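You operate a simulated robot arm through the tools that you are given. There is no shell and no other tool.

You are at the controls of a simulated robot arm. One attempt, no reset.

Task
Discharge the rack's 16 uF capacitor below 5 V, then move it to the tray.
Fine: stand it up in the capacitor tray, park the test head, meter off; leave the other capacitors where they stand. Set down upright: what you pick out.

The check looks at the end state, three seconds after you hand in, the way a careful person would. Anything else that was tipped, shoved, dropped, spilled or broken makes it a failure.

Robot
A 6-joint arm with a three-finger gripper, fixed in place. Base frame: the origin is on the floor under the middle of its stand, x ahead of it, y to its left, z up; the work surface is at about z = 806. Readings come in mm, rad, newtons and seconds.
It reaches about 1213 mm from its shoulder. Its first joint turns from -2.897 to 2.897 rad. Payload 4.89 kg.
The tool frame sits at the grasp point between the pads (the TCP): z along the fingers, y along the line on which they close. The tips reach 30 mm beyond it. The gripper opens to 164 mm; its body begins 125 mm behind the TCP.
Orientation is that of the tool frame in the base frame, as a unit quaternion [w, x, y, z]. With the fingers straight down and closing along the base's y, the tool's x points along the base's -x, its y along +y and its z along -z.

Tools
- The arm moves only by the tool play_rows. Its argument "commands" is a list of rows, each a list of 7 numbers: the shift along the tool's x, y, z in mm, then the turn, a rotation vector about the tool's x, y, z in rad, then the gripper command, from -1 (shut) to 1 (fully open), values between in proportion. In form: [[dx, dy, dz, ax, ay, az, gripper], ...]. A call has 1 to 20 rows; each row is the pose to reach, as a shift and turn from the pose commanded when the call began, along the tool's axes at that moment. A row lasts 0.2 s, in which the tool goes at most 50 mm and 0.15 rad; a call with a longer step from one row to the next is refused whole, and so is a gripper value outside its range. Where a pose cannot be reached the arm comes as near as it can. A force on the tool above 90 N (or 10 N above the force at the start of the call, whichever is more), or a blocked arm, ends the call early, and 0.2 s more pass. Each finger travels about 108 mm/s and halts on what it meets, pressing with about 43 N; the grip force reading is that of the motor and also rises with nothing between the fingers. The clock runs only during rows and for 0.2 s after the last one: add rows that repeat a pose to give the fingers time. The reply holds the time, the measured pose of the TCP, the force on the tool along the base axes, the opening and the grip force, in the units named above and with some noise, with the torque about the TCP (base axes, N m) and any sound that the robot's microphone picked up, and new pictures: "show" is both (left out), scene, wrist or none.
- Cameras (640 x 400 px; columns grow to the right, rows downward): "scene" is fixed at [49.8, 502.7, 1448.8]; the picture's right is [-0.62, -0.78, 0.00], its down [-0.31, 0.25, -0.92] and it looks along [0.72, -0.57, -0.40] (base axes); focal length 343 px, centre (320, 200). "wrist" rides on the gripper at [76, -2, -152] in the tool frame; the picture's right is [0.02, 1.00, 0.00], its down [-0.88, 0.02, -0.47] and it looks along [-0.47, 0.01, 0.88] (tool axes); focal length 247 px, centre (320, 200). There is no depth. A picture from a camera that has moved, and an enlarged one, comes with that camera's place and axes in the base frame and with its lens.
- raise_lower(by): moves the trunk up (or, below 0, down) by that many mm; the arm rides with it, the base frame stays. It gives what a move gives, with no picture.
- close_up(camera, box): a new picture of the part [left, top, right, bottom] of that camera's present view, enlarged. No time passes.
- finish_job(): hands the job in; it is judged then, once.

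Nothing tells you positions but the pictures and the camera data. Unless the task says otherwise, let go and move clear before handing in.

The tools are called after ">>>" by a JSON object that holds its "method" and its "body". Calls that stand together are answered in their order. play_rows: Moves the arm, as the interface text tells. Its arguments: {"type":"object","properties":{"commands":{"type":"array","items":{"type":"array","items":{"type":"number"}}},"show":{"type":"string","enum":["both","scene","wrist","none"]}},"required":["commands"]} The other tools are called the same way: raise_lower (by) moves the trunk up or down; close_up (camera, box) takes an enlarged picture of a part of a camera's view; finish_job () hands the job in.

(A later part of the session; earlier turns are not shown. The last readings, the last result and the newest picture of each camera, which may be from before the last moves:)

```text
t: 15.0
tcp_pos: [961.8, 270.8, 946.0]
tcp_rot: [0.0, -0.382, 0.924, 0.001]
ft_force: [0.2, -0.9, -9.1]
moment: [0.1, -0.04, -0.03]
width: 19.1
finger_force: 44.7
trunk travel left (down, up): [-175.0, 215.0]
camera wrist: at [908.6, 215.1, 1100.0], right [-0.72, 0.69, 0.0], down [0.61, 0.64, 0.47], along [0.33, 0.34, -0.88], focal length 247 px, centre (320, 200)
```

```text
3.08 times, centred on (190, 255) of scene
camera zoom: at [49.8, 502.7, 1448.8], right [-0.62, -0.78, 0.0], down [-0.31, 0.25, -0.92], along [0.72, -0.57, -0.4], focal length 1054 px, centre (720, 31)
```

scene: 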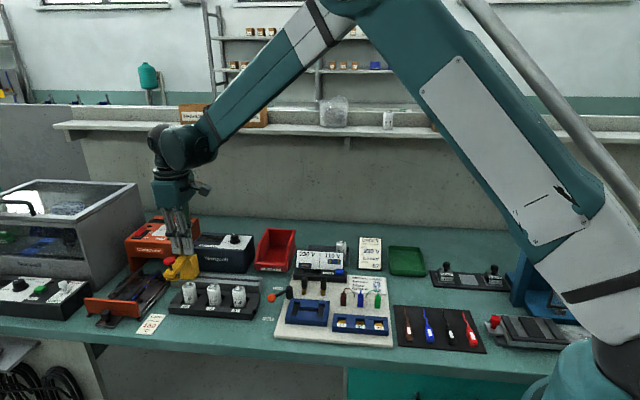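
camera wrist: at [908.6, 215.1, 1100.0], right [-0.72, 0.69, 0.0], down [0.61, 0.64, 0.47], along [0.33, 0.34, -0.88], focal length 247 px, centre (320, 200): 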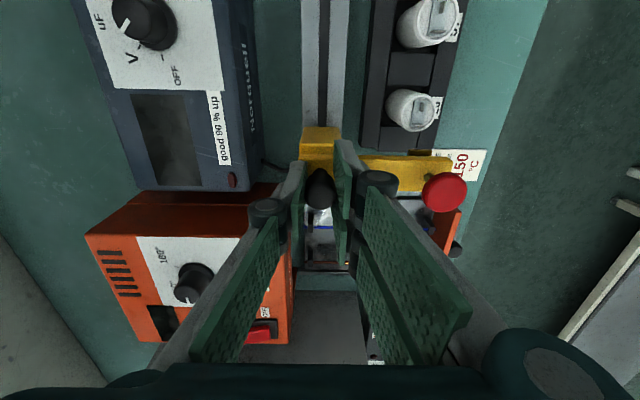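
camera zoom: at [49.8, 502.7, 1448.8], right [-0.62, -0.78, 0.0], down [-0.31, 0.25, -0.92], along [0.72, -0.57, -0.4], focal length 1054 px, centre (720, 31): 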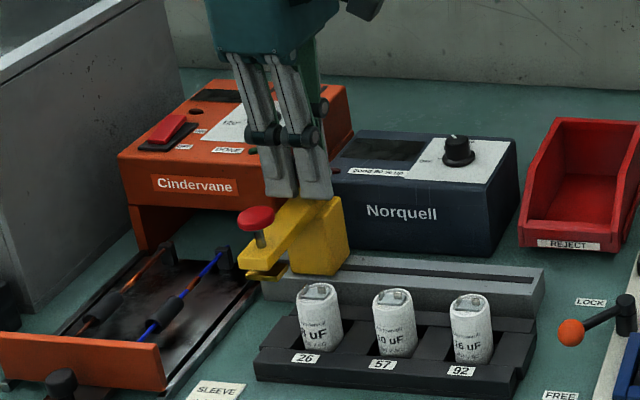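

The head slides freely with the knob. Let me double-check the meter knob's pointer in this view.

>>> {"method": "close_up", "body": {"camera": "wrist", "box": [80, 0, 260, 110]}}

>>> {"method": "close_up", "body": {"camera": "wrist", "box": [280, 100, 480, 260]}}

```text
3.56 times, centred on (170, 55) of wrist
camera zoom: at [908.6, 215.1, 1100.0], right [-0.72, 0.69, 0.0], down [0.61, 0.64, 0.47], along [0.33, 0.34, -0.88], focal length 878 px, centre (853, 716)
```

zoom: 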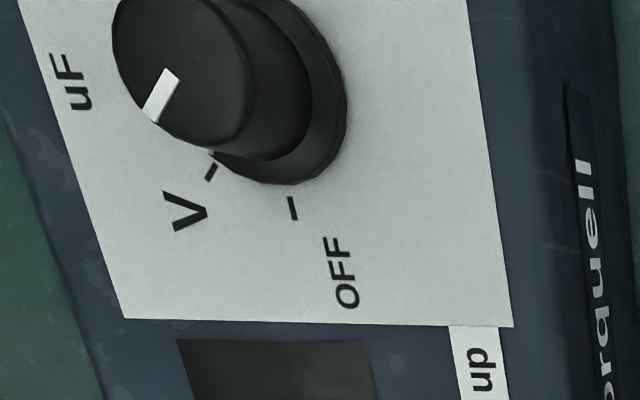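

```text
2.50 times, centred on (380, 180) of wrist
camera zoom: at [908.6, 215.1, 1100.0], right [-0.72, 0.69, 0.0], down [0.61, 0.64, 0.47], along [0.33, 0.34, -0.88], focal length 617 px, centre (170, 250)
```

zoom: 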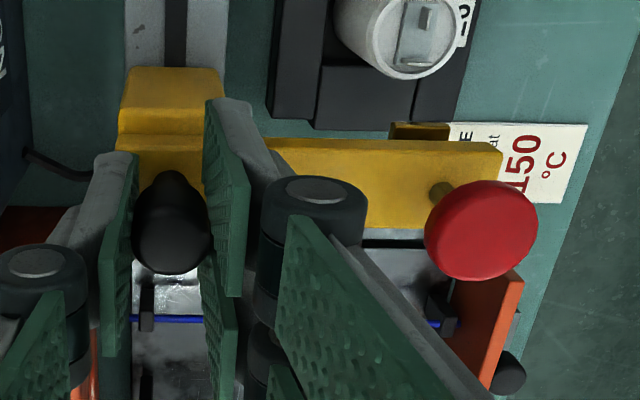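

Pointer is on V. Sliding the head on toward slot 92 now.

>>> {"method": "play_rows", "body": {"commands": [[10, 0, 0, 0, 0, 0, -1], [25, 0, 0, 0, 0, 0, -1], [45, 0, 0, 0, 0, 0, -1], [65, 0, 0, 0, 0, 0, -1], [85, 0, 0, 0, 0, 0, -1], [105, 0, 0, 0, 0, 0, -1], [125, 0, 0, 0, 0, 0, -1], [145, 0, 0, 0, 0, 0, -1], [160, 0, 0, 0, 0, 0, -1], [172, 0, 0, 0, 0, 0, -1], [180, 0, 0, 0, 0, 0, -1], [180, 0, 0, 0, 0, 0, -1]], "show": "both"}}

>>> {"method": "close_up", "body": {"camera": "scene", "box": [150, 210, 290, 330]}}

>>> {"method": "close_up", "body": {"camera": "wrist", "box": [280, 100, 480, 260]}}

>>> {"method": "close_up", "body": {"camera": "scene", "box": [200, 240, 270, 310]}}

```text
t: 17.6
tcp_pos: [832.8, 142.5, 946.7]
tcp_rot: [0.0, -0.383, 0.924, 0.0]
ft_force: [-7.8, 7.5, -6.6]
moment: [-0.06, 0.26, -0.01]
width: 19.3
finger_force: 44.9
trunk travel left (down, up): [-175.0, 215.0]
camera wrist: at [780.3, 87.0, 1100.2], right [-0.72, 0.69, 0.0], down [0.61, 0.64, 0.47], along [0.33, 0.34, -0.88], focal length 247 px, centre (320, 200)
```

scene: 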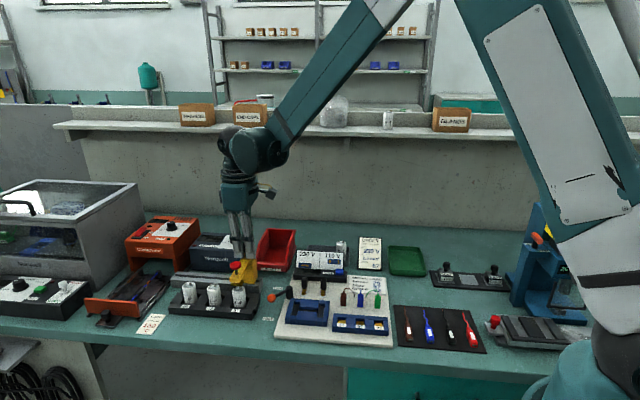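
wrist: 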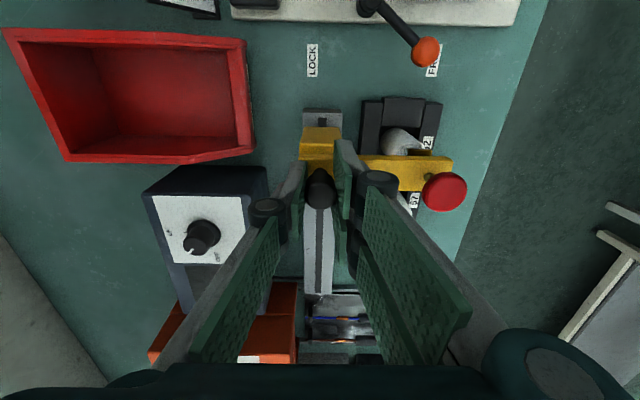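

```text
3.33 times, centred on (220, 270) of scene
camera zoom: at [49.8, 502.7, 1448.8], right [-0.62, -0.78, 0.0], down [-0.31, 0.25, -0.92], along [0.72, -0.57, -0.4], focal length 1142 px, centre (653, -33)
```

zoom: 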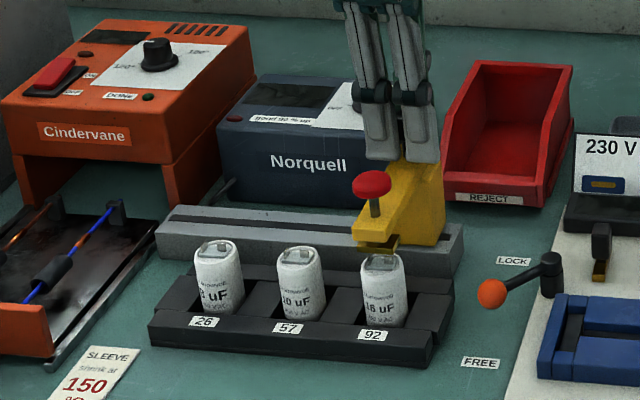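

```text
2.50 times, centred on (380, 180) of wrist
camera zoom: at [780.3, 87.0, 1100.2], right [-0.72, 0.69, 0.0], down [0.61, 0.64, 0.47], along [0.33, 0.34, -0.88], focal length 617 px, centre (170, 250)
```

zoom: 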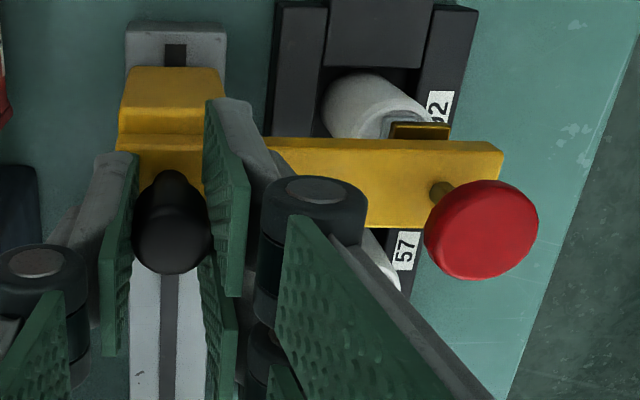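

```text
5.71 times, centred on (235, 275) of scene
camera zoom: at [49.8, 502.7, 1448.8], right [-0.62, -0.78, 0.0], down [-0.31, 0.25, -0.92], along [0.72, -0.57, -0.4], focal length 1958 px, centre (806, -229)
```

zoom: 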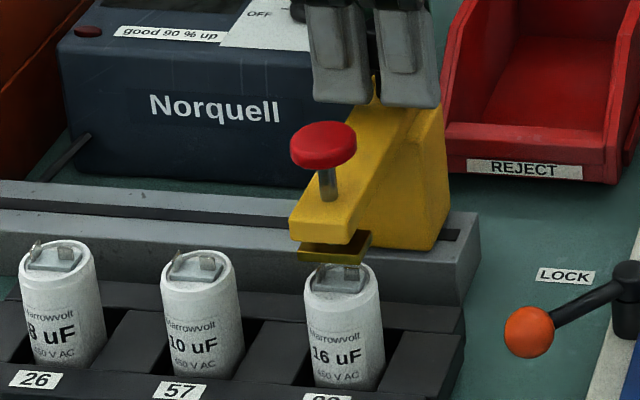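

The probe plate under the arm is now close to above the 16 uF can. I'll zoom in to judge the alignment before pressing.

>>> {"method": "close_up", "body": {"camera": "scene", "box": [215, 250, 255, 305]}}

>>> {"method": "close_up", "body": {"camera": "wrist", "box": [350, 110, 450, 210]}}

```text
7.27 times, centred on (235, 278) of scene
camera zoom: at [49.8, 502.7, 1448.8], right [-0.62, -0.78, 0.0], down [-0.31, 0.25, -0.92], along [0.72, -0.57, -0.4], focal length 2492 px, centre (938, -364)
```

zoom: 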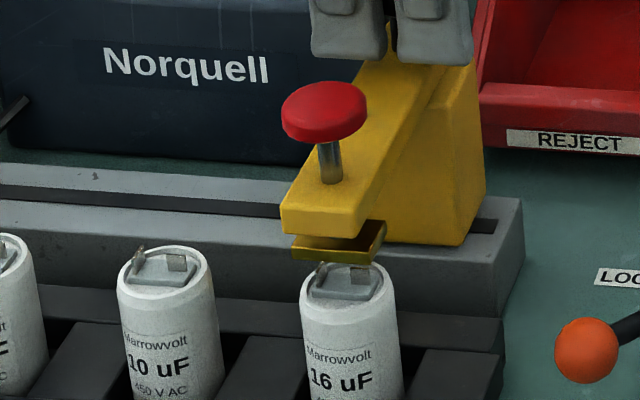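

```text
4.00 times, centred on (400, 160) of wrist
camera zoom: at [780.3, 87.0, 1100.2], right [-0.72, 0.69, 0.0], down [0.61, 0.64, 0.47], along [0.33, 0.34, -0.88], focal length 988 px, centre (0, 360)
```

zoom: 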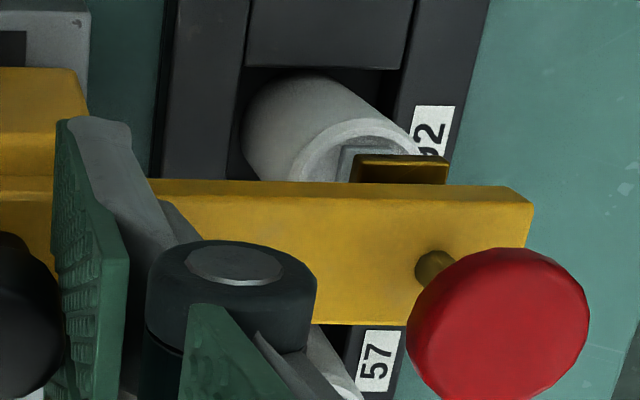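

The stem axis projects about 1–1.5 mm to the left of the can's axis, so I'll nudge the head that much further, then release the knob and lift.

>>> {"method": "play_rows", "body": {"commands": [[1.5, 0, 0, 0, 0, 0, -1], [1.5, 0, 0, 0, 0, 0, -1], [1.5, 0, 0, 0, 0, 0, -0.3], [1.5, 0, 0, 0, 0, 0, -0.3], [1.5, 0, -30, 0, 0, 0, -0.3], [1.5, 0, -75, 0, 0, 0, -0.3], [1.5, 0, -75, 0, 0, 0, -0.3]], "show": "both"}}

>>> {"method": "close_up", "body": {"camera": "scene", "box": [215, 250, 255, 305]}}

>>> {"method": "close_up", "body": {"camera": "wrist", "box": [280, 80, 480, 240]}}

```text
t: 19.2
tcp_pos: [830.9, 140.8, 1022.7]
tcp_rot: [0.0, -0.383, 0.924, 0.001]
ft_force: [-1.0, 0.1, 1.1]
moment: [-0.04, -0.05, -0.02]
width: 57.2
finger_force: 0.1
trunk travel left (down, up): [-175.0, 215.0]
camera wrist: at [778.3, 85.5, 1176.0], right [-0.72, 0.69, 0.0], down [0.61, 0.64, 0.47], along [0.33, 0.34, -0.88], focal length 247 px, centre (320, 200)
```

scene: 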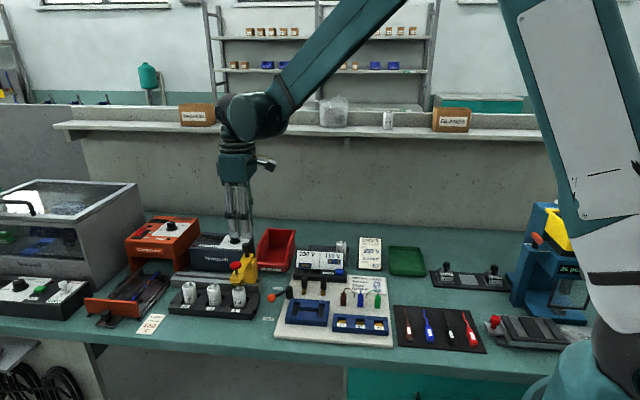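
wrist: 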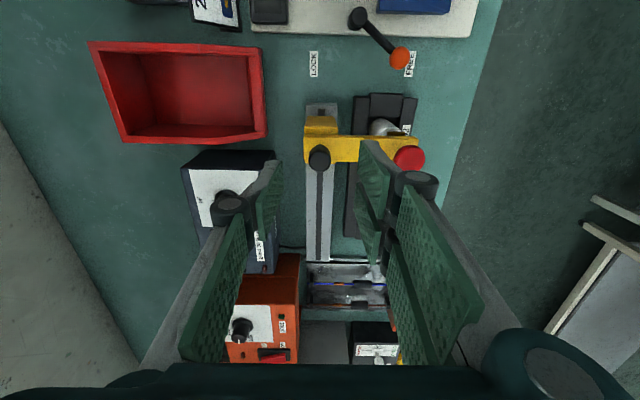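

```text
7.27 times, centred on (235, 278) of scene
camera zoom: at [49.8, 502.7, 1448.8], right [-0.62, -0.78, 0.0], down [-0.31, 0.25, -0.92], along [0.72, -0.57, -0.4], focal length 2492 px, centre (938, -364)
```

zoom: 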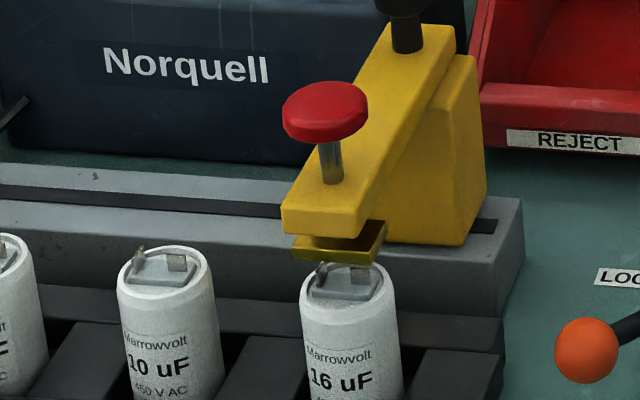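

```text
2.50 times, centred on (380, 160) of wrist
camera zoom: at [778.3, 85.5, 1176.0], right [-0.72, 0.69, 0.0], down [0.61, 0.64, 0.47], along [0.33, 0.34, -0.88], focal length 617 px, centre (170, 300)
```

zoom: 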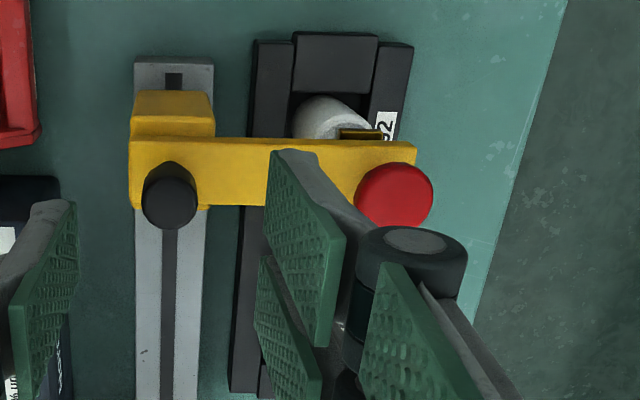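

The stem axis now lines up with the can's axis to within a millimetre. I'll close the fingers and hover above the red button.

>>> {"method": "play_rows", "body": {"commands": [[0, 25, 0, 0, 0, 0, -1], [-1, 55, 0, 0, 0, 0, -1], [-1.4, 89, 0, 0, 0, 0, -1], [-1.4, 89, 25, 0, 0, 0, -1], [-1.4, 89, 40, 0, 0, 0, -1], [-1.4, 89, 40, 0, 0, 0, -1]], "show": "both"}}

>>> {"method": "close_up", "body": {"camera": "scene", "box": [170, 200, 290, 310]}}

>>> {"method": "close_up", "body": {"camera": "wrist", "box": [220, 80, 420, 240]}}

```text
t: 20.6
tcp_pos: [771.0, 204.9, 981.6]
tcp_rot: [-0.001, -0.383, 0.924, 0.0]
ft_force: [0.7, -0.2, -0.5]
moment: [-0.02, 0.07, -0.03]
width: 0.0
finger_force: 43.0
trunk travel left (down, up): [-175.0, 215.0]
camera wrist: at [717.9, 150.2, 1135.3], right [-0.72, 0.69, 0.0], down [0.61, 0.64, 0.47], along [0.33, 0.34, -0.88], focal length 247 px, centre (320, 200)
```

scene: 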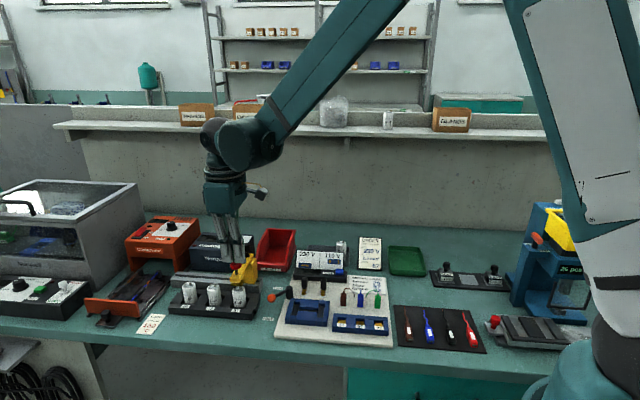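
wrist: 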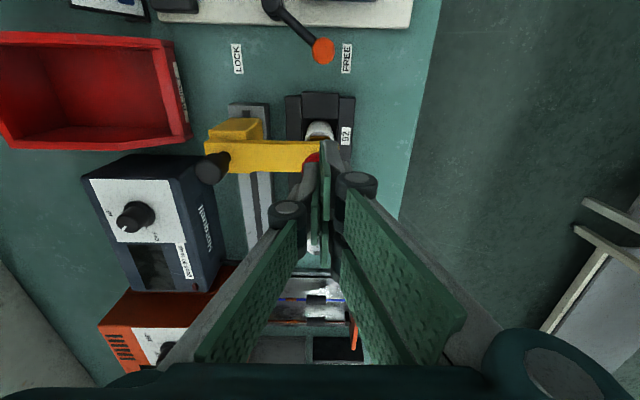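

```text
3.64 times, centred on (230, 255) of scene
camera zoom: at [49.8, 502.7, 1448.8], right [-0.62, -0.78, 0.0], down [-0.31, 0.25, -0.92], along [0.72, -0.57, -0.4], focal length 1246 px, centre (647, 0)
```

zoom: 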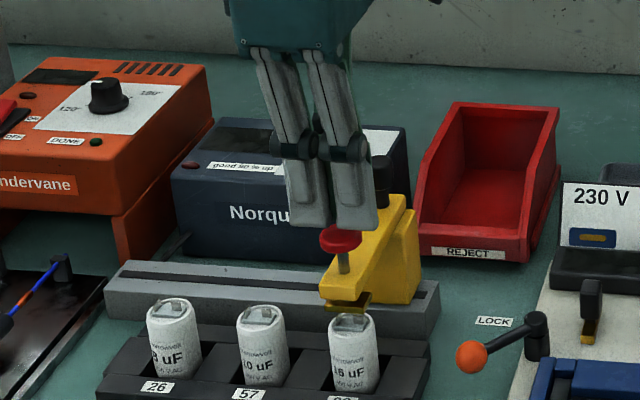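

```text
2.50 times, centred on (320, 160) of wrist
camera zoom: at [717.9, 150.2, 1135.3], right [-0.72, 0.69, 0.0], down [0.61, 0.64, 0.47], along [0.33, 0.34, -0.88], focal length 617 px, centre (320, 300)
```

zoom: 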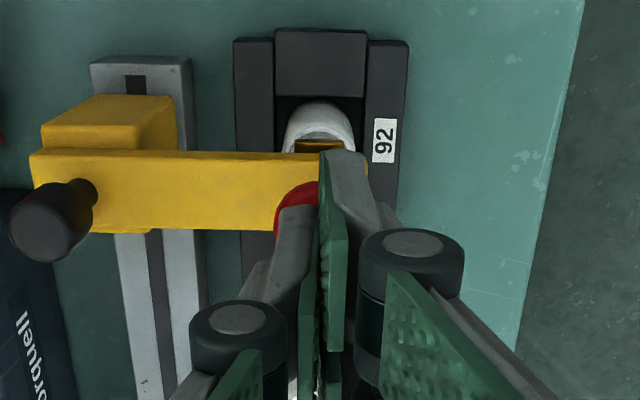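

Fingertips are centred over the red button, tips ~13 mm above it. I'll press down gradually and watch the force.

>>> {"method": "play_rows", "body": {"commands": [[0, 0, 5, 0, 0, 0, -1], [0, 0, 9, 0, 0, 0, -1], [0, 0, 12, 0, 0, 0, -1], [0, 0, 15, 0, 0, 0, -1], [0, 0, 17, 0, 0, 0, -1]], "show": "scene"}}

>>> {"method": "close_up", "body": {"camera": "scene", "box": [170, 220, 270, 310]}}

```text
t: 21.8
tcp_pos: [770.1, 205.4, 964.3]
tcp_rot: [0.0, -0.382, 0.924, 0.001]
ft_force: [1.4, -2.1, 2.0]
moment: [-0.03, -0.03, 0.0]
width: 5.9
finger_force: 44.6
trunk travel left (down, up): [-175.0, 215.0]
heard: click
```

scene: 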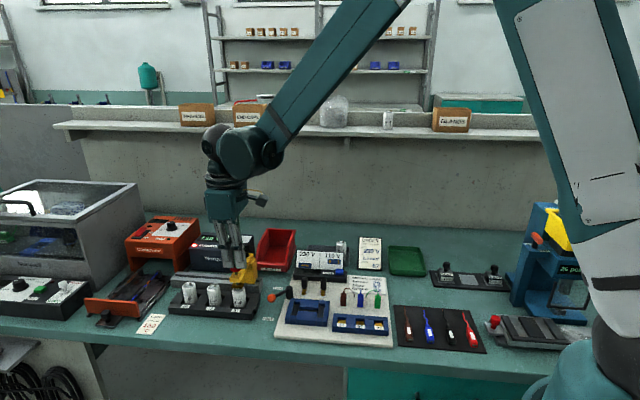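

```text
4.44 times, centred on (220, 265) of scene
camera zoom: at [49.8, 502.7, 1448.8], right [-0.62, -0.78, 0.0], down [-0.31, 0.25, -0.92], along [0.72, -0.57, -0.4], focal length 1523 px, centre (764, -89)
```

zoom: 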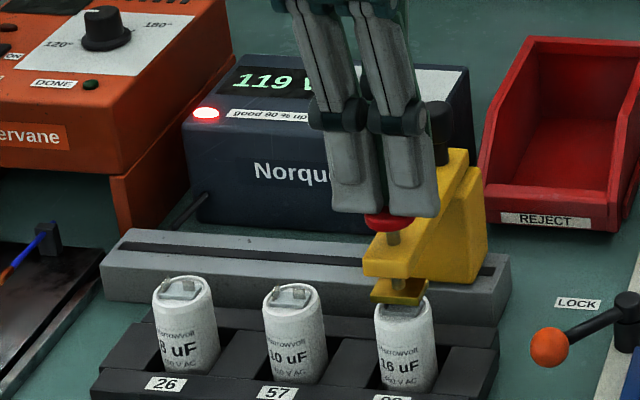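

The probe clicked onto the terminals and the meter shows about 119 V with its red lamp lit. I'll hold and watch the voltage.

>>> {"method": "play_rows", "body": {"commands": [[0, 0, 0, 0, 0, 0, -1], [0, 0, 0, 0, 0, 0, -1], [0, 0, 0, 0, 0, 0, -1], [0, 0, 0, 0, 0, 0, -1], [0, 0, 0, 0, 0, 0, -1]], "show": "scene"}}

>>> {"method": "close_up", "body": {"camera": "scene", "box": [170, 220, 270, 310]}}

```text
t: 23.0
tcp_pos: [769.9, 205.3, 965.0]
tcp_rot: [0.0, -0.382, 0.924, 0.0]
ft_force: [0.3, -0.7, 2.1]
moment: [-0.03, -0.01, 0.0]
width: 6.0
finger_force: 44.8
trunk travel left (down, up): [-175.0, 215.0]
```

scene: 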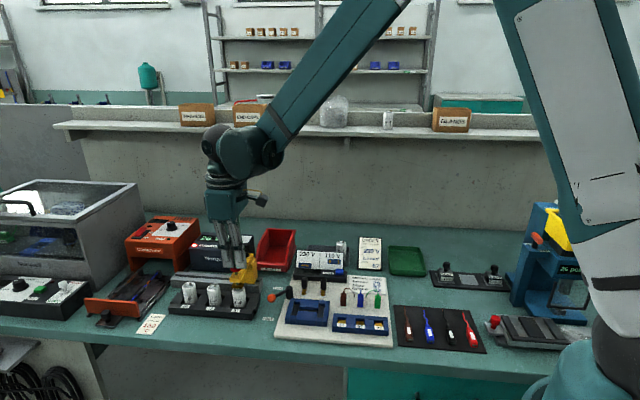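

```text
4.44 times, centred on (220, 265) of scene
camera zoom: at [49.8, 502.7, 1448.8], right [-0.62, -0.78, 0.0], down [-0.31, 0.25, -0.92], along [0.72, -0.57, -0.4], focal length 1523 px, centre (764, -89)
```

zoom: 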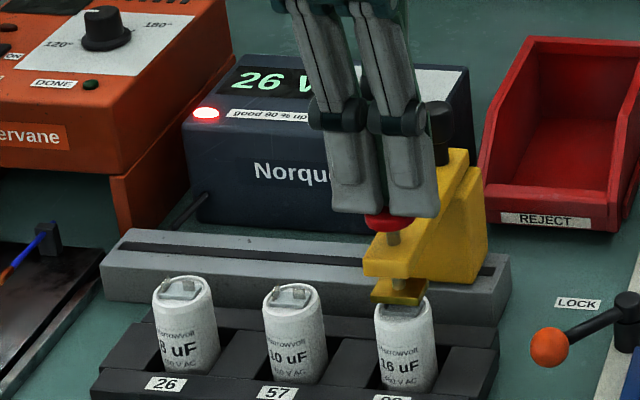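

The voltage fell from 119 V to 26 V in 1.2 s, so it is discharging. I'll hold several seconds more.

>>> {"method": "play_rows", "body": {"commands": [[0, 0, 0, 0, 0, 0, -1], [0, 0, 0, 0, 0, 0, -1], [0, 0, 0, 0, 0, 0, -1], [0, 0, 0, 0, 0, 0, -1], [0, 0, 0, 0, 0, 0, -1], [0, 0, 0, 0, 0, 0, -1], [0, 0, 0, 0, 0, 0, -1], [0, 0, 0, 0, 0, 0, -1], [0, 0, 0, 0, 0, 0, -1], [0, 0, 0, 0, 0, 0, -1], [0, 0, 0, 0, 0, 0, -1], [0, 0, 0, 0, 0, 0, -1], [0, 0, 0, 0, 0, 0, -1], [0, 0, 0, 0, 0, 0, -1], [0, 0, 0, 0, 0, 0, -1], [0, 0, 0, 0, 0, 0, -1], [0, 0, 0, 0, 0, 0, -1], [0, 0, 0, 0, 0, 0, -1], [0, 0, 0, 0, 0, 0, -1], [0, 0, 0, 0, 0, 0, -1]], "show": "both"}}

>>> {"method": "close_up", "body": {"camera": "scene", "box": [170, 220, 270, 310]}}

```text
t: 27.2
tcp_pos: [770.0, 205.1, 966.2]
tcp_rot: [0.001, -0.383, 0.924, 0.0]
ft_force: [0.5, 0.2, 3.4]
moment: [-0.02, -0.02, 0.0]
width: 6.0
finger_force: 44.8
trunk travel left (down, up): [-175.0, 215.0]
camera wrist: at [717.1, 149.5, 1118.7], right [-0.72, 0.69, 0.0], down [0.61, 0.64, 0.47], along [0.33, 0.34, -0.88], focal length 247 px, centre (320, 200)
```

scene: 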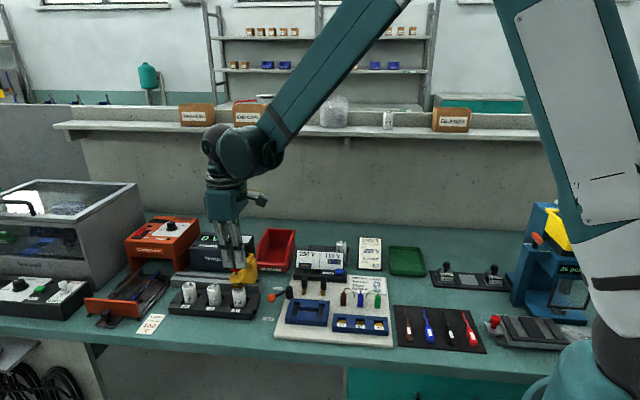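
wrist: 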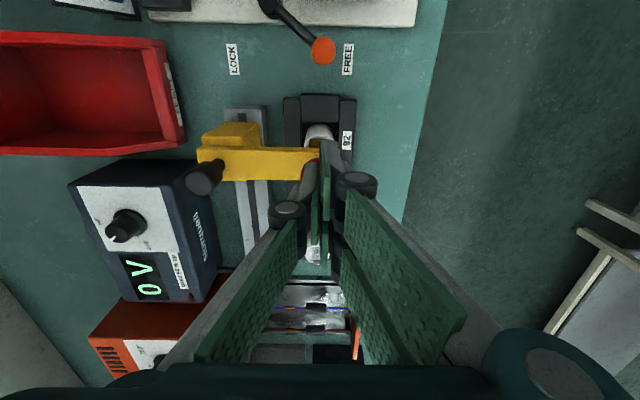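

```text
4.44 times, centred on (220, 265) of scene
camera zoom: at [49.8, 502.7, 1448.8], right [-0.62, -0.78, 0.0], down [-0.31, 0.25, -0.92], along [0.72, -0.57, -0.4], focal length 1523 px, centre (764, -89)
```

zoom: 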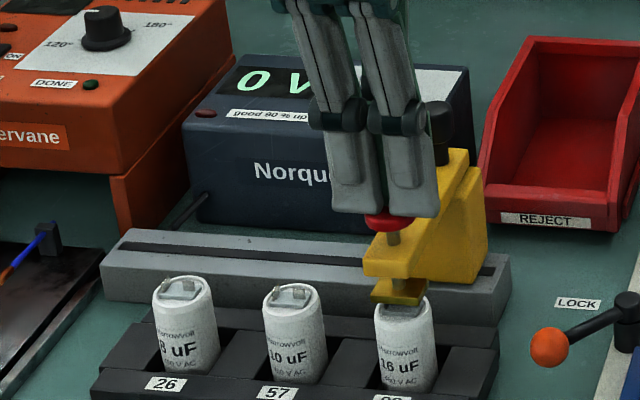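

The meter reads 0 V and the lamp is out. I'll release the button, lift, and go back to the black knob to park the head.

>>> {"method": "play_rows", "body": {"commands": [[0, 0, 0, 0, 0, 0, -0.85], [0, 0, -8, 0, 0, 0, -0.8], [0, 0, -30, 0, 0, 0, -0.8], [0, 0, -58, 0, 0, 0, -0.6], [0, 0, -58, 0, 0, 0, -0.6]], "show": "both"}}

>>> {"method": "close_up", "body": {"camera": "scene", "box": [170, 220, 270, 310]}}

>>> {"method": "close_up", "body": {"camera": "wrist", "box": [180, 80, 420, 260]}}

```text
t: 28.4
tcp_pos: [771.3, 204.5, 1024.4]
tcp_rot: [0.0, -0.383, 0.924, 0.0]
ft_force: [-0.4, -0.4, -0.4]
moment: [-0.02, -0.01, 0.03]
width: 32.7
finger_force: 0.1
trunk travel left (down, up): [-175.0, 215.0]
camera wrist: at [717.4, 149.9, 1177.8], right [-0.72, 0.69, 0.0], down [0.61, 0.64, 0.47], along [0.33, 0.34, -0.88], focal length 247 px, centre (320, 200)
```

scene: 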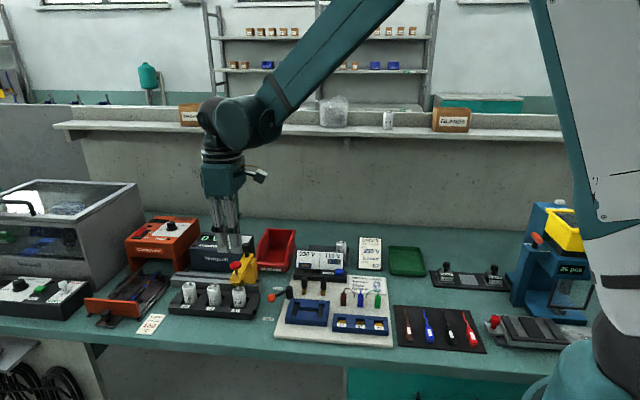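
wrist: 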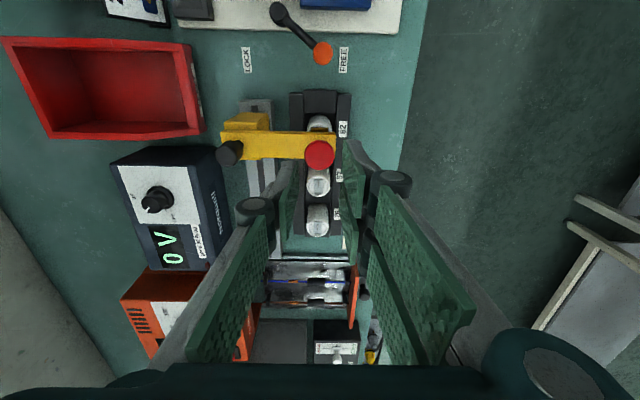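

```text
4.44 times, centred on (220, 265) of scene
camera zoom: at [49.8, 502.7, 1448.8], right [-0.62, -0.78, 0.0], down [-0.31, 0.25, -0.92], along [0.72, -0.57, -0.4], focal length 1523 px, centre (764, -89)
```

zoom: 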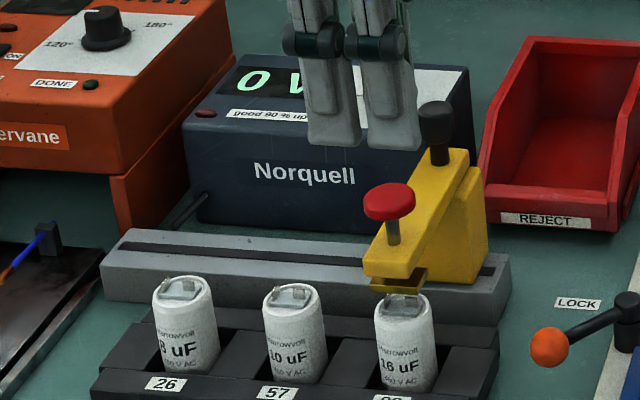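

```text
2.22 times, centred on (300, 170) of wrist
camera zoom: at [717.4, 149.9, 1177.8], right [-0.72, 0.69, 0.0], down [0.61, 0.64, 0.47], along [0.33, 0.34, -0.88], focal length 549 px, centre (364, 267)
```

zoom: 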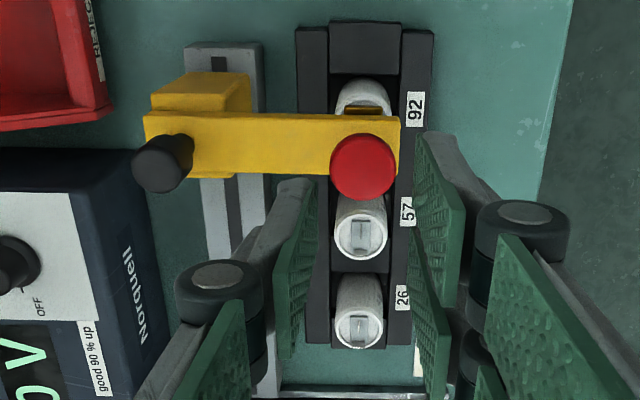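

The button sprang back and the meter still reads 0 V. Now I return to the black knob, descend around it and grip.

>>> {"method": "play_rows", "body": {"commands": [[0, -30, 0, 0, 0, 0, -0.27], [1, -60, 0, 0, 0, 0, -0.27], [1.5, -87.7, 0, 0, 0, 0, -0.27], [1.5, -87.7, 30, 0, 0, 0, -0.27], [1.5, -87.7, 60, 0, 0, 0, -0.27], [1.5, -87.7, 77, 0, 0, 0, -0.27], [1.5, -87.7, 77, 0, 0, 0, -1], [1.5, -87.7, 77, 0, 0, 0, -1], [1.5, -87.7, 77, 0, 0, 0, -1]], "show": "both"}}

>>> {"method": "close_up", "body": {"camera": "wrist", "box": [230, 60, 430, 240]}}

```text
t: 30.4
tcp_pos: [832.0, 141.2, 945.1]
tcp_rot: [0.0, -0.383, 0.924, 0.0]
ft_force: [-4.1, 3.3, -3.9]
moment: [0.14, 0.05, 0.1]
width: 19.6
finger_force: 45.0
trunk travel left (down, up): [-175.0, 215.0]
camera wrist: at [778.7, 85.5, 1099.3], right [-0.72, 0.69, 0.0], down [0.61, 0.64, 0.47], along [0.33, 0.34, -0.88], focal length 247 px, centre (320, 200)
```

scene: 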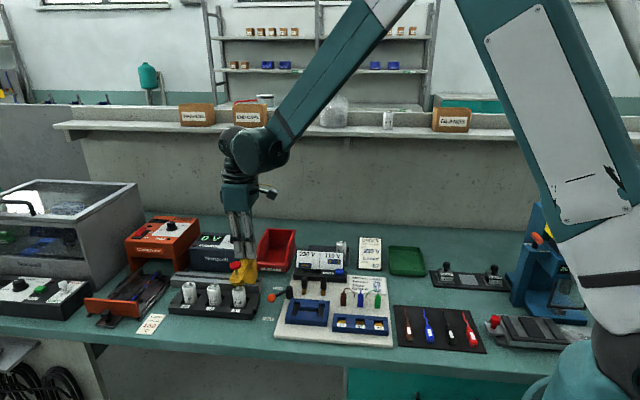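
wrist: 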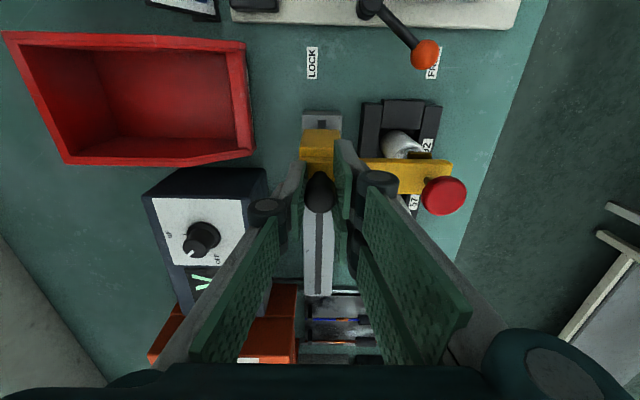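

```text
2.22 times, centred on (330, 150) of wrist
camera zoom: at [778.7, 85.5, 1099.3], right [-0.72, 0.69, 0.0], down [0.61, 0.64, 0.47], along [0.33, 0.34, -0.88], focal length 549 px, centre (298, 311)
```

zoom: 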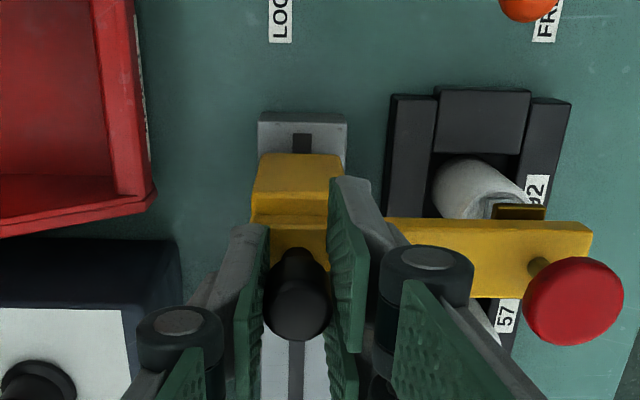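

Gripped again. Sliding the head back 211 mm to its parked position.

>>> {"method": "play_rows", "body": {"commands": [[-10, 0, 0, 0, 0, 0, -1], [-25, 0, 0, 0, 0, 0, -1], [-45, 0, 0, 0, 0, 0, -1], [-65, 0, 0, 0, 0, 0, -1], [-85, 0, 0, 0, 0, 0, -1], [-105, 0, 0, 0, 0, 0, -1], [-125, 0, 0, 0, 0, 0, -1], [-145, 0, 0, 0, 0, 0, -1], [-165, 0, 0, 0, 0, 0, -1], [-182, 0, 0, 0, 0, 0, -1], [-195, 0, 0, 0, 0, 0, -1], [-205, 0, 0, 0, 0, 0, -1], [-209, 0, 0, 0, 0, 0, -1], [-211, 0, 0, 0, 0, 0, -1], [-211, 0, 0, 0, 0, 0, -1]], "show": "both"}}

>>> {"method": "close_up", "body": {"camera": "scene", "box": [110, 190, 230, 300]}}

>>> {"method": "close_up", "body": {"camera": "wrist", "box": [230, 60, 430, 240]}}

```text
t: 33.6
tcp_pos: [980.1, 288.9, 945.0]
tcp_rot: [0.0, -0.382, 0.924, 0.0]
ft_force: [11.7, -21.8, 8.4]
moment: [-0.38, -0.14, 0.02]
width: 19.8
finger_force: 45.1
trunk travel left (down, up): [-175.0, 215.0]
camera wrist: at [926.8, 233.8, 1099.2], right [-0.72, 0.69, 0.0], down [0.61, 0.64, 0.47], along [0.33, 0.34, -0.88], focal length 247 px, centre (320, 200)
```

scene: 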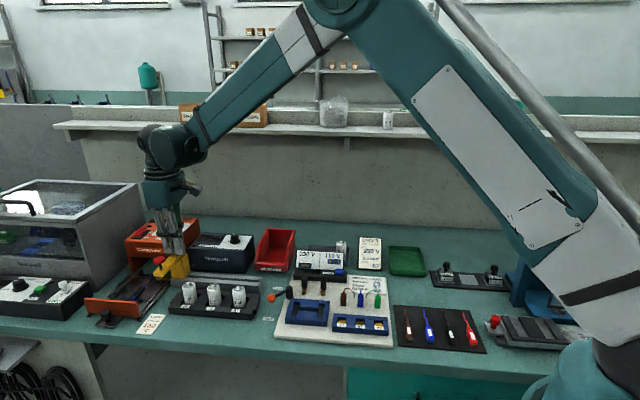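
wrist: 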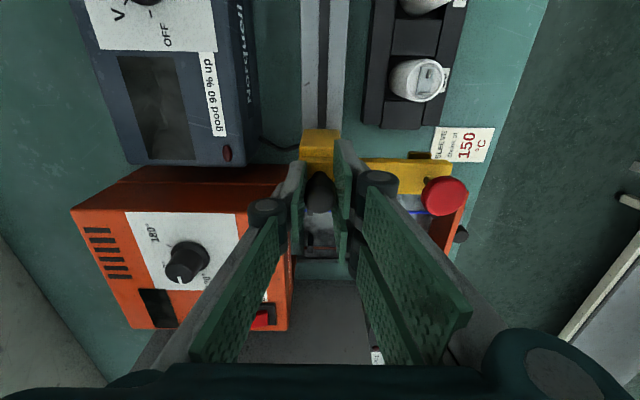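

```text
3.64 times, centred on (170, 245) of scene
camera zoom: at [49.8, 502.7, 1448.8], right [-0.62, -0.78, 0.0], down [-0.31, 0.25, -0.92], along [0.72, -0.57, -0.4], focal length 1246 px, centre (866, 36)
```

zoom: 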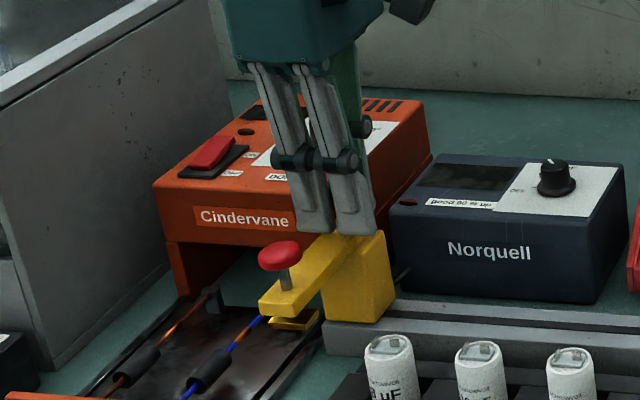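

```text
2.22 times, centred on (330, 150) of wrist
camera zoom: at [926.8, 233.8, 1099.2], right [-0.72, 0.69, 0.0], down [0.61, 0.64, 0.47], along [0.33, 0.34, -0.88], focal length 549 px, centre (298, 311)
```

zoom: 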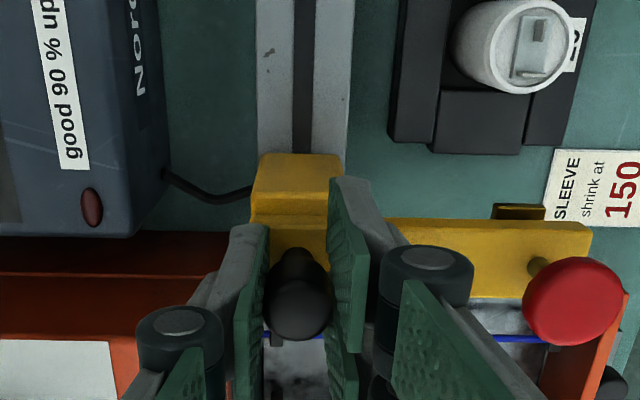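

The head is almost where it started; the reading suggests it is about 1–2 mm short. I'll ease it 2 mm further while centring sideways, then release.

>>> {"method": "play_rows", "body": {"commands": [[-1, -1.5, 0, 0, 0, 0, -1], [-2, -1.5, 0, 0, 0, 0, -1], [-2, -1.5, 0, 0, 0, 0, -1]], "show": "none"}}

>>> {"method": "close_up", "body": {"camera": "scene", "box": [110, 190, 230, 300]}}

```text
t: 34.4
tcp_pos: [982.1, 290.3, 946.4]
tcp_rot: [-0.001, -0.382, 0.924, 0.0]
ft_force: [-34.0, -21.1, -12.6]
moment: [-0.39, 0.57, 0.21]
width: 19.9
finger_force: 44.9
trunk travel left (down, up): [-175.0, 215.0]
```

```text
3.64 times, centred on (170, 245) of scene
camera zoom: at [49.8, 502.7, 1448.8], right [-0.62, -0.78, 0.0], down [-0.31, 0.25, -0.92], along [0.72, -0.57, -0.4], focal length 1246 px, centre (866, 36)
```

zoom: 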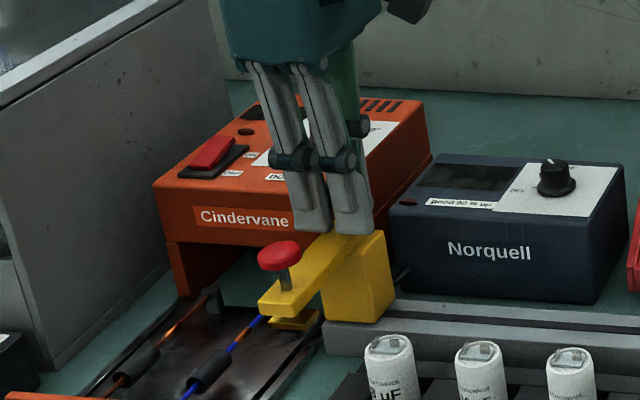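

The force along the rail rose to about 39 N, so the head is against its end stop: parked. I'll back off the load, release, and lift.

>>> {"method": "play_rows", "body": {"commands": [[1.5, 0, 0, 0, 0, 0, -1], [1.5, 0, 0, 0, 0, 0, -0.3], [1.5, 0, 0, 0, 0, 0, -0.3], [1.5, 0, -30, 0, 0, 0, -0.3], [1.5, 0, -70, 0, 0, 0, -0.3], [1.5, 0, -70, 0, 0, 0, -0.3]], "show": "scene"}}

>>> {"method": "close_up", "body": {"camera": "scene", "box": [110, 190, 230, 300]}}

```text
t: 35.8
tcp_pos: [982.6, 289.1, 1018.0]
tcp_rot: [0.001, -0.383, 0.924, -0.001]
ft_force: [-0.4, 0.4, 0.1]
moment: [0.02, -0.04, 0.02]
width: 57.3
finger_force: 0.1
trunk travel left (down, up): [-175.0, 215.0]
```

scene: 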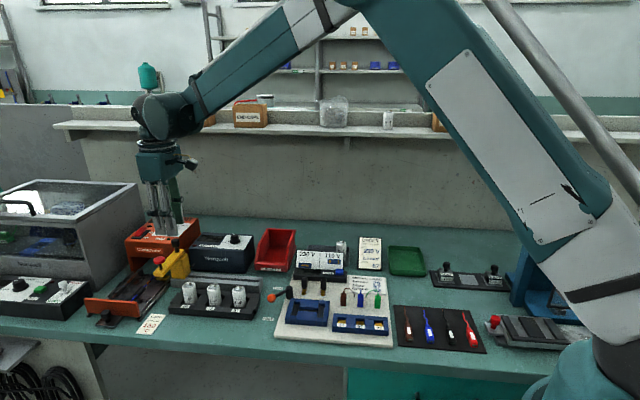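

```text
3.64 times, centred on (170, 245) of scene
camera zoom: at [49.8, 502.7, 1448.8], right [-0.62, -0.78, 0.0], down [-0.31, 0.25, -0.92], along [0.72, -0.57, -0.4], focal length 1246 px, centre (866, 36)
```

zoom: 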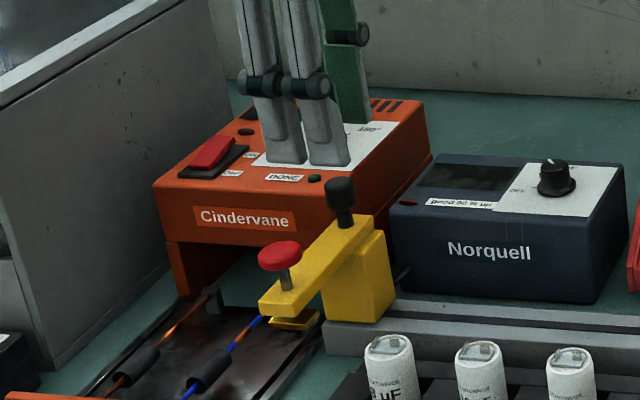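

The head sits exactly as it did at the start. Now to the meter knob, turning the tool back to the yaw it had when it released the knob at V.

>>> {"method": "play_rows", "body": {"commands": [[19, -17, 0, 0, 0, 0.112, -0.3], [37, -34, 0, 0, 0, 0.224, -0.3], [56, -50, 0, 0, 0, 0.336, -0.3], [75, -67, 2, 0, 0, 0.449, -0.3], [93, -84, 4, 0, 0, 0.561, -0.3], [112, -101, 6, 0, 0, 0.673, -0.3], [130.7, -117.9, 6, 0, 0, 0.785, -0.3], [130.7, -117.9, 6, 0, 0, 0.785, -0.3]], "show": "wrist"}}

>>> {"method": "close_up", "body": {"camera": "wrist", "box": [220, 80, 420, 240]}}

```text
t: 37.6
tcp_pos: [972.5, 114.2, 1010.5]
tcp_rot: [0.0, 0.002, 1.0, 0.001]
ft_force: [-0.6, 0.0, -0.1]
moment: [0.06, 0.01, -0.01]
width: 57.3
finger_force: 0.2
trunk travel left (down, up): [-175.0, 215.0]
camera wrist: at [895.5, 111.7, 1163.0], right [-0.02, 1.0, 0.0], down [0.88, 0.02, 0.47], along [0.47, 0.01, -0.88], focal length 247 px, centre (320, 200)
```

wrist: 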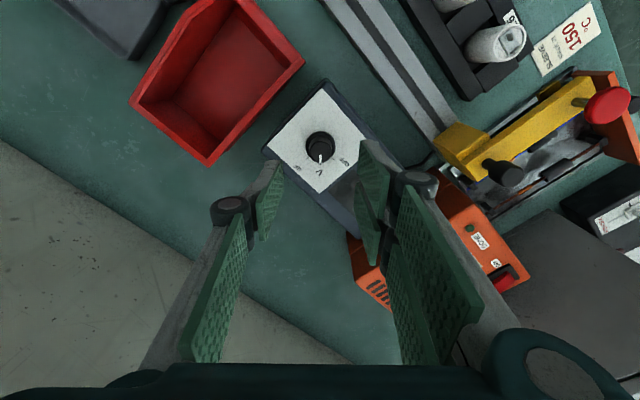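

```text
2.50 times, centred on (320, 160) of wrist
camera zoom: at [895.5, 111.7, 1163.0], right [-0.02, 1.0, 0.0], down [0.88, 0.02, 0.47], along [0.47, 0.01, -0.88], focal length 617 px, centre (320, 300)
```

zoom: 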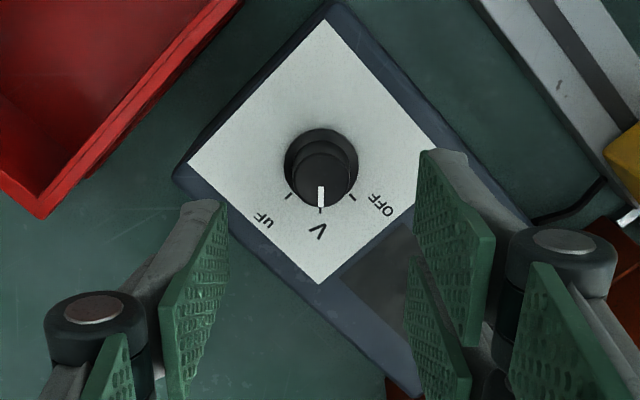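

The knob is centred under the gripper with the pointer at V. I'll descend, grip and turn 45° counter-clockwise back to OFF.

>>> {"method": "play_rows", "body": {"commands": [[-1.5, -0.9, 30, 0, 0, 0, -0.3], [-1.5, -0.9, 60, 0, 0, 0, -0.3], [-1.5, -0.9, 82, 0, 0, 0, -0.3], [-1.5, -0.9, 89, 0, 0, 0, -0.3], [-1.5, -0.9, 89, 0, 0, 0, -1], [-1.5, -0.9, 89, 0, 0, 0, -1], [-1.5, -0.9, 89, 0, 0, 0, -1], [-1.5, -0.9, 89, 0, 0, -0.12, -1], [-1.5, -0.9, 89, 0, 0, -0.25, -1], [-1.5, -0.9, 89, 0, 0, -0.38, -1], [-1.5, -0.9, 89, 0, 0, -0.51, -1], [-1.5, -0.9, 89, 0, 0, -0.64, -1], [-1.5, -0.9, 89, 0, 0, -0.785, -1], [-1.5, -0.9, 89, 0, 0, -0.785, -1]], "show": "wrist"}}

>>> {"method": "close_up", "body": {"camera": "wrist", "box": [220, 80, 420, 260]}}

```text
t: 40.6
tcp_pos: [976.4, 113.4, 920.2]
tcp_rot: [0.0, -0.383, 0.924, 0.0]
ft_force: [33.9, 15.6, 26.0]
moment: [0.39, -1.07, -0.01]
width: 24.6
finger_force: 44.9
trunk travel left (down, up): [-175.0, 215.0]
camera wrist: at [921.7, 58.3, 1074.2], right [-0.72, 0.69, 0.0], down [0.61, 0.64, 0.47], along [0.33, 0.34, -0.88], focal length 247 px, centre (320, 200)
```

wrist: 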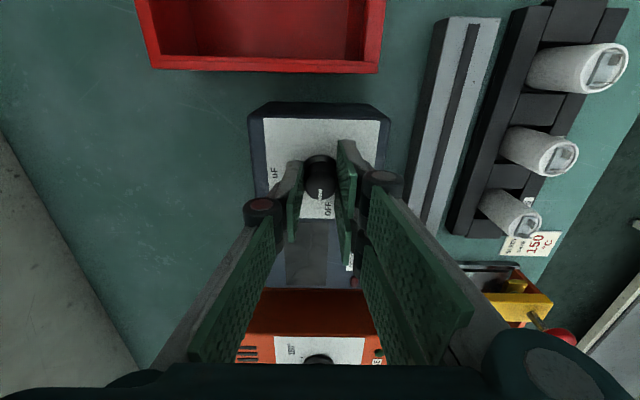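

```text
2.22 times, centred on (320, 170) of wrist
camera zoom: at [921.7, 58.3, 1074.2], right [-0.72, 0.69, 0.0], down [0.61, 0.64, 0.47], along [0.33, 0.34, -0.88], focal length 549 px, centre (320, 267)
```

zoom: 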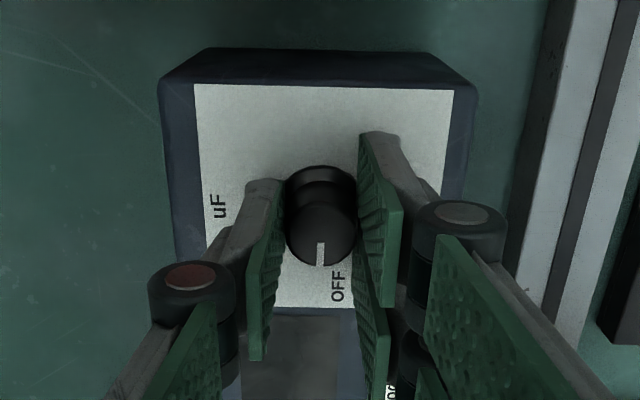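

The pointer is at OFF. Releasing the knob and lifting.

>>> {"method": "play_rows", "body": {"commands": [[0, 0, 0, 0, 0, 0, -0.3], [0, 0, 0, 0, 0, 0, -0.3], [0, 0, -40, 0, 0, 0, -0.3], [0, 0, -90, 0, 0, 0, -0.1], [0, 0, -120, 0, 0, 0, 0], [0, 0, -120, 0, 0, 0, 0]], "show": "both"}}

>>> {"method": "close_up", "body": {"camera": "wrist", "box": [260, 80, 380, 180]}}

>>> {"method": "close_up", "body": {"camera": "scene", "box": [180, 220, 280, 280]}}

>>> {"method": "close_up", "body": {"camera": "scene", "box": [280, 220, 400, 290]}}

```text
t: 42.0
tcp_pos: [973.4, 114.9, 1040.0]
tcp_rot: [0.001, -0.384, 0.924, 0.0]
ft_force: [0.1, -0.4, 1.1]
moment: [-0.01, -0.1, -0.02]
width: 82.0
finger_force: 0.1
trunk travel left (down, up): [-175.0, 215.0]
camera wrist: at [919.9, 58.8, 1194.8], right [-0.72, 0.69, 0.0], down [0.61, 0.64, 0.47], along [0.33, 0.34, -0.88], focal length 247 px, centre (320, 200)
```

scene: 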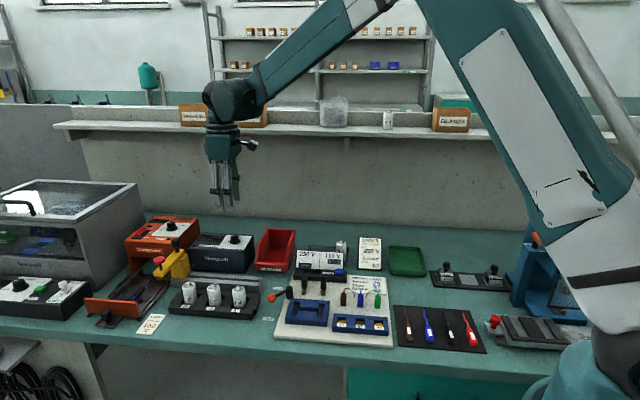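
wrist: 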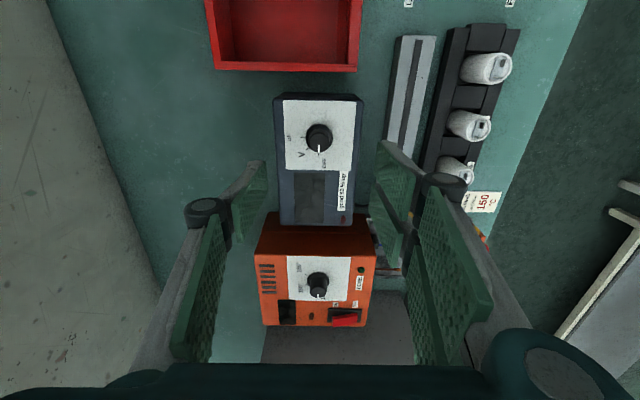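

```text
4.00 times, centred on (320, 130) of wrist
camera zoom: at [919.9, 58.8, 1194.8], right [-0.72, 0.69, 0.0], down [0.61, 0.64, 0.47], along [0.33, 0.34, -0.88], focal length 988 px, centre (320, 480)
```

zoom: 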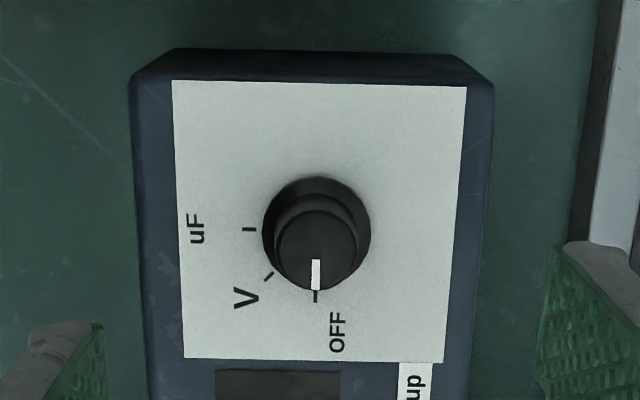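

```text
6.40 times, centred on (230, 250) of scene
camera zoom: at [49.8, 502.7, 1448.8], right [-0.62, -0.78, 0.0], down [-0.31, 0.25, -0.92], along [0.72, -0.57, -0.4], focal length 2193 px, centre (896, -120)
```

zoom: 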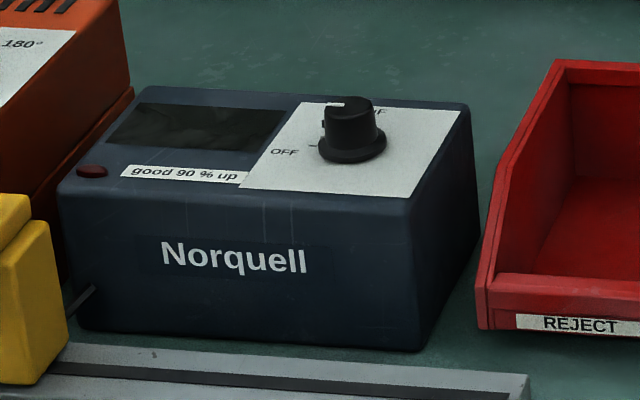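

```text
5.33 times, centred on (340, 255) of scene
camera zoom: at [49.8, 502.7, 1448.8], right [-0.62, -0.78, 0.0], down [-0.31, 0.25, -0.92], along [0.72, -0.57, -0.4], focal length 1827 px, centre (213, -93)
```

zoom: 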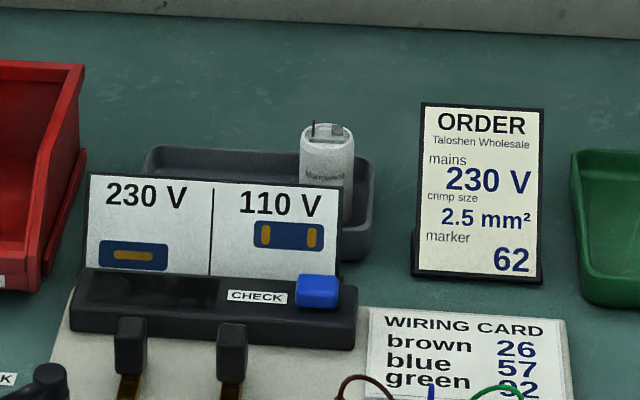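

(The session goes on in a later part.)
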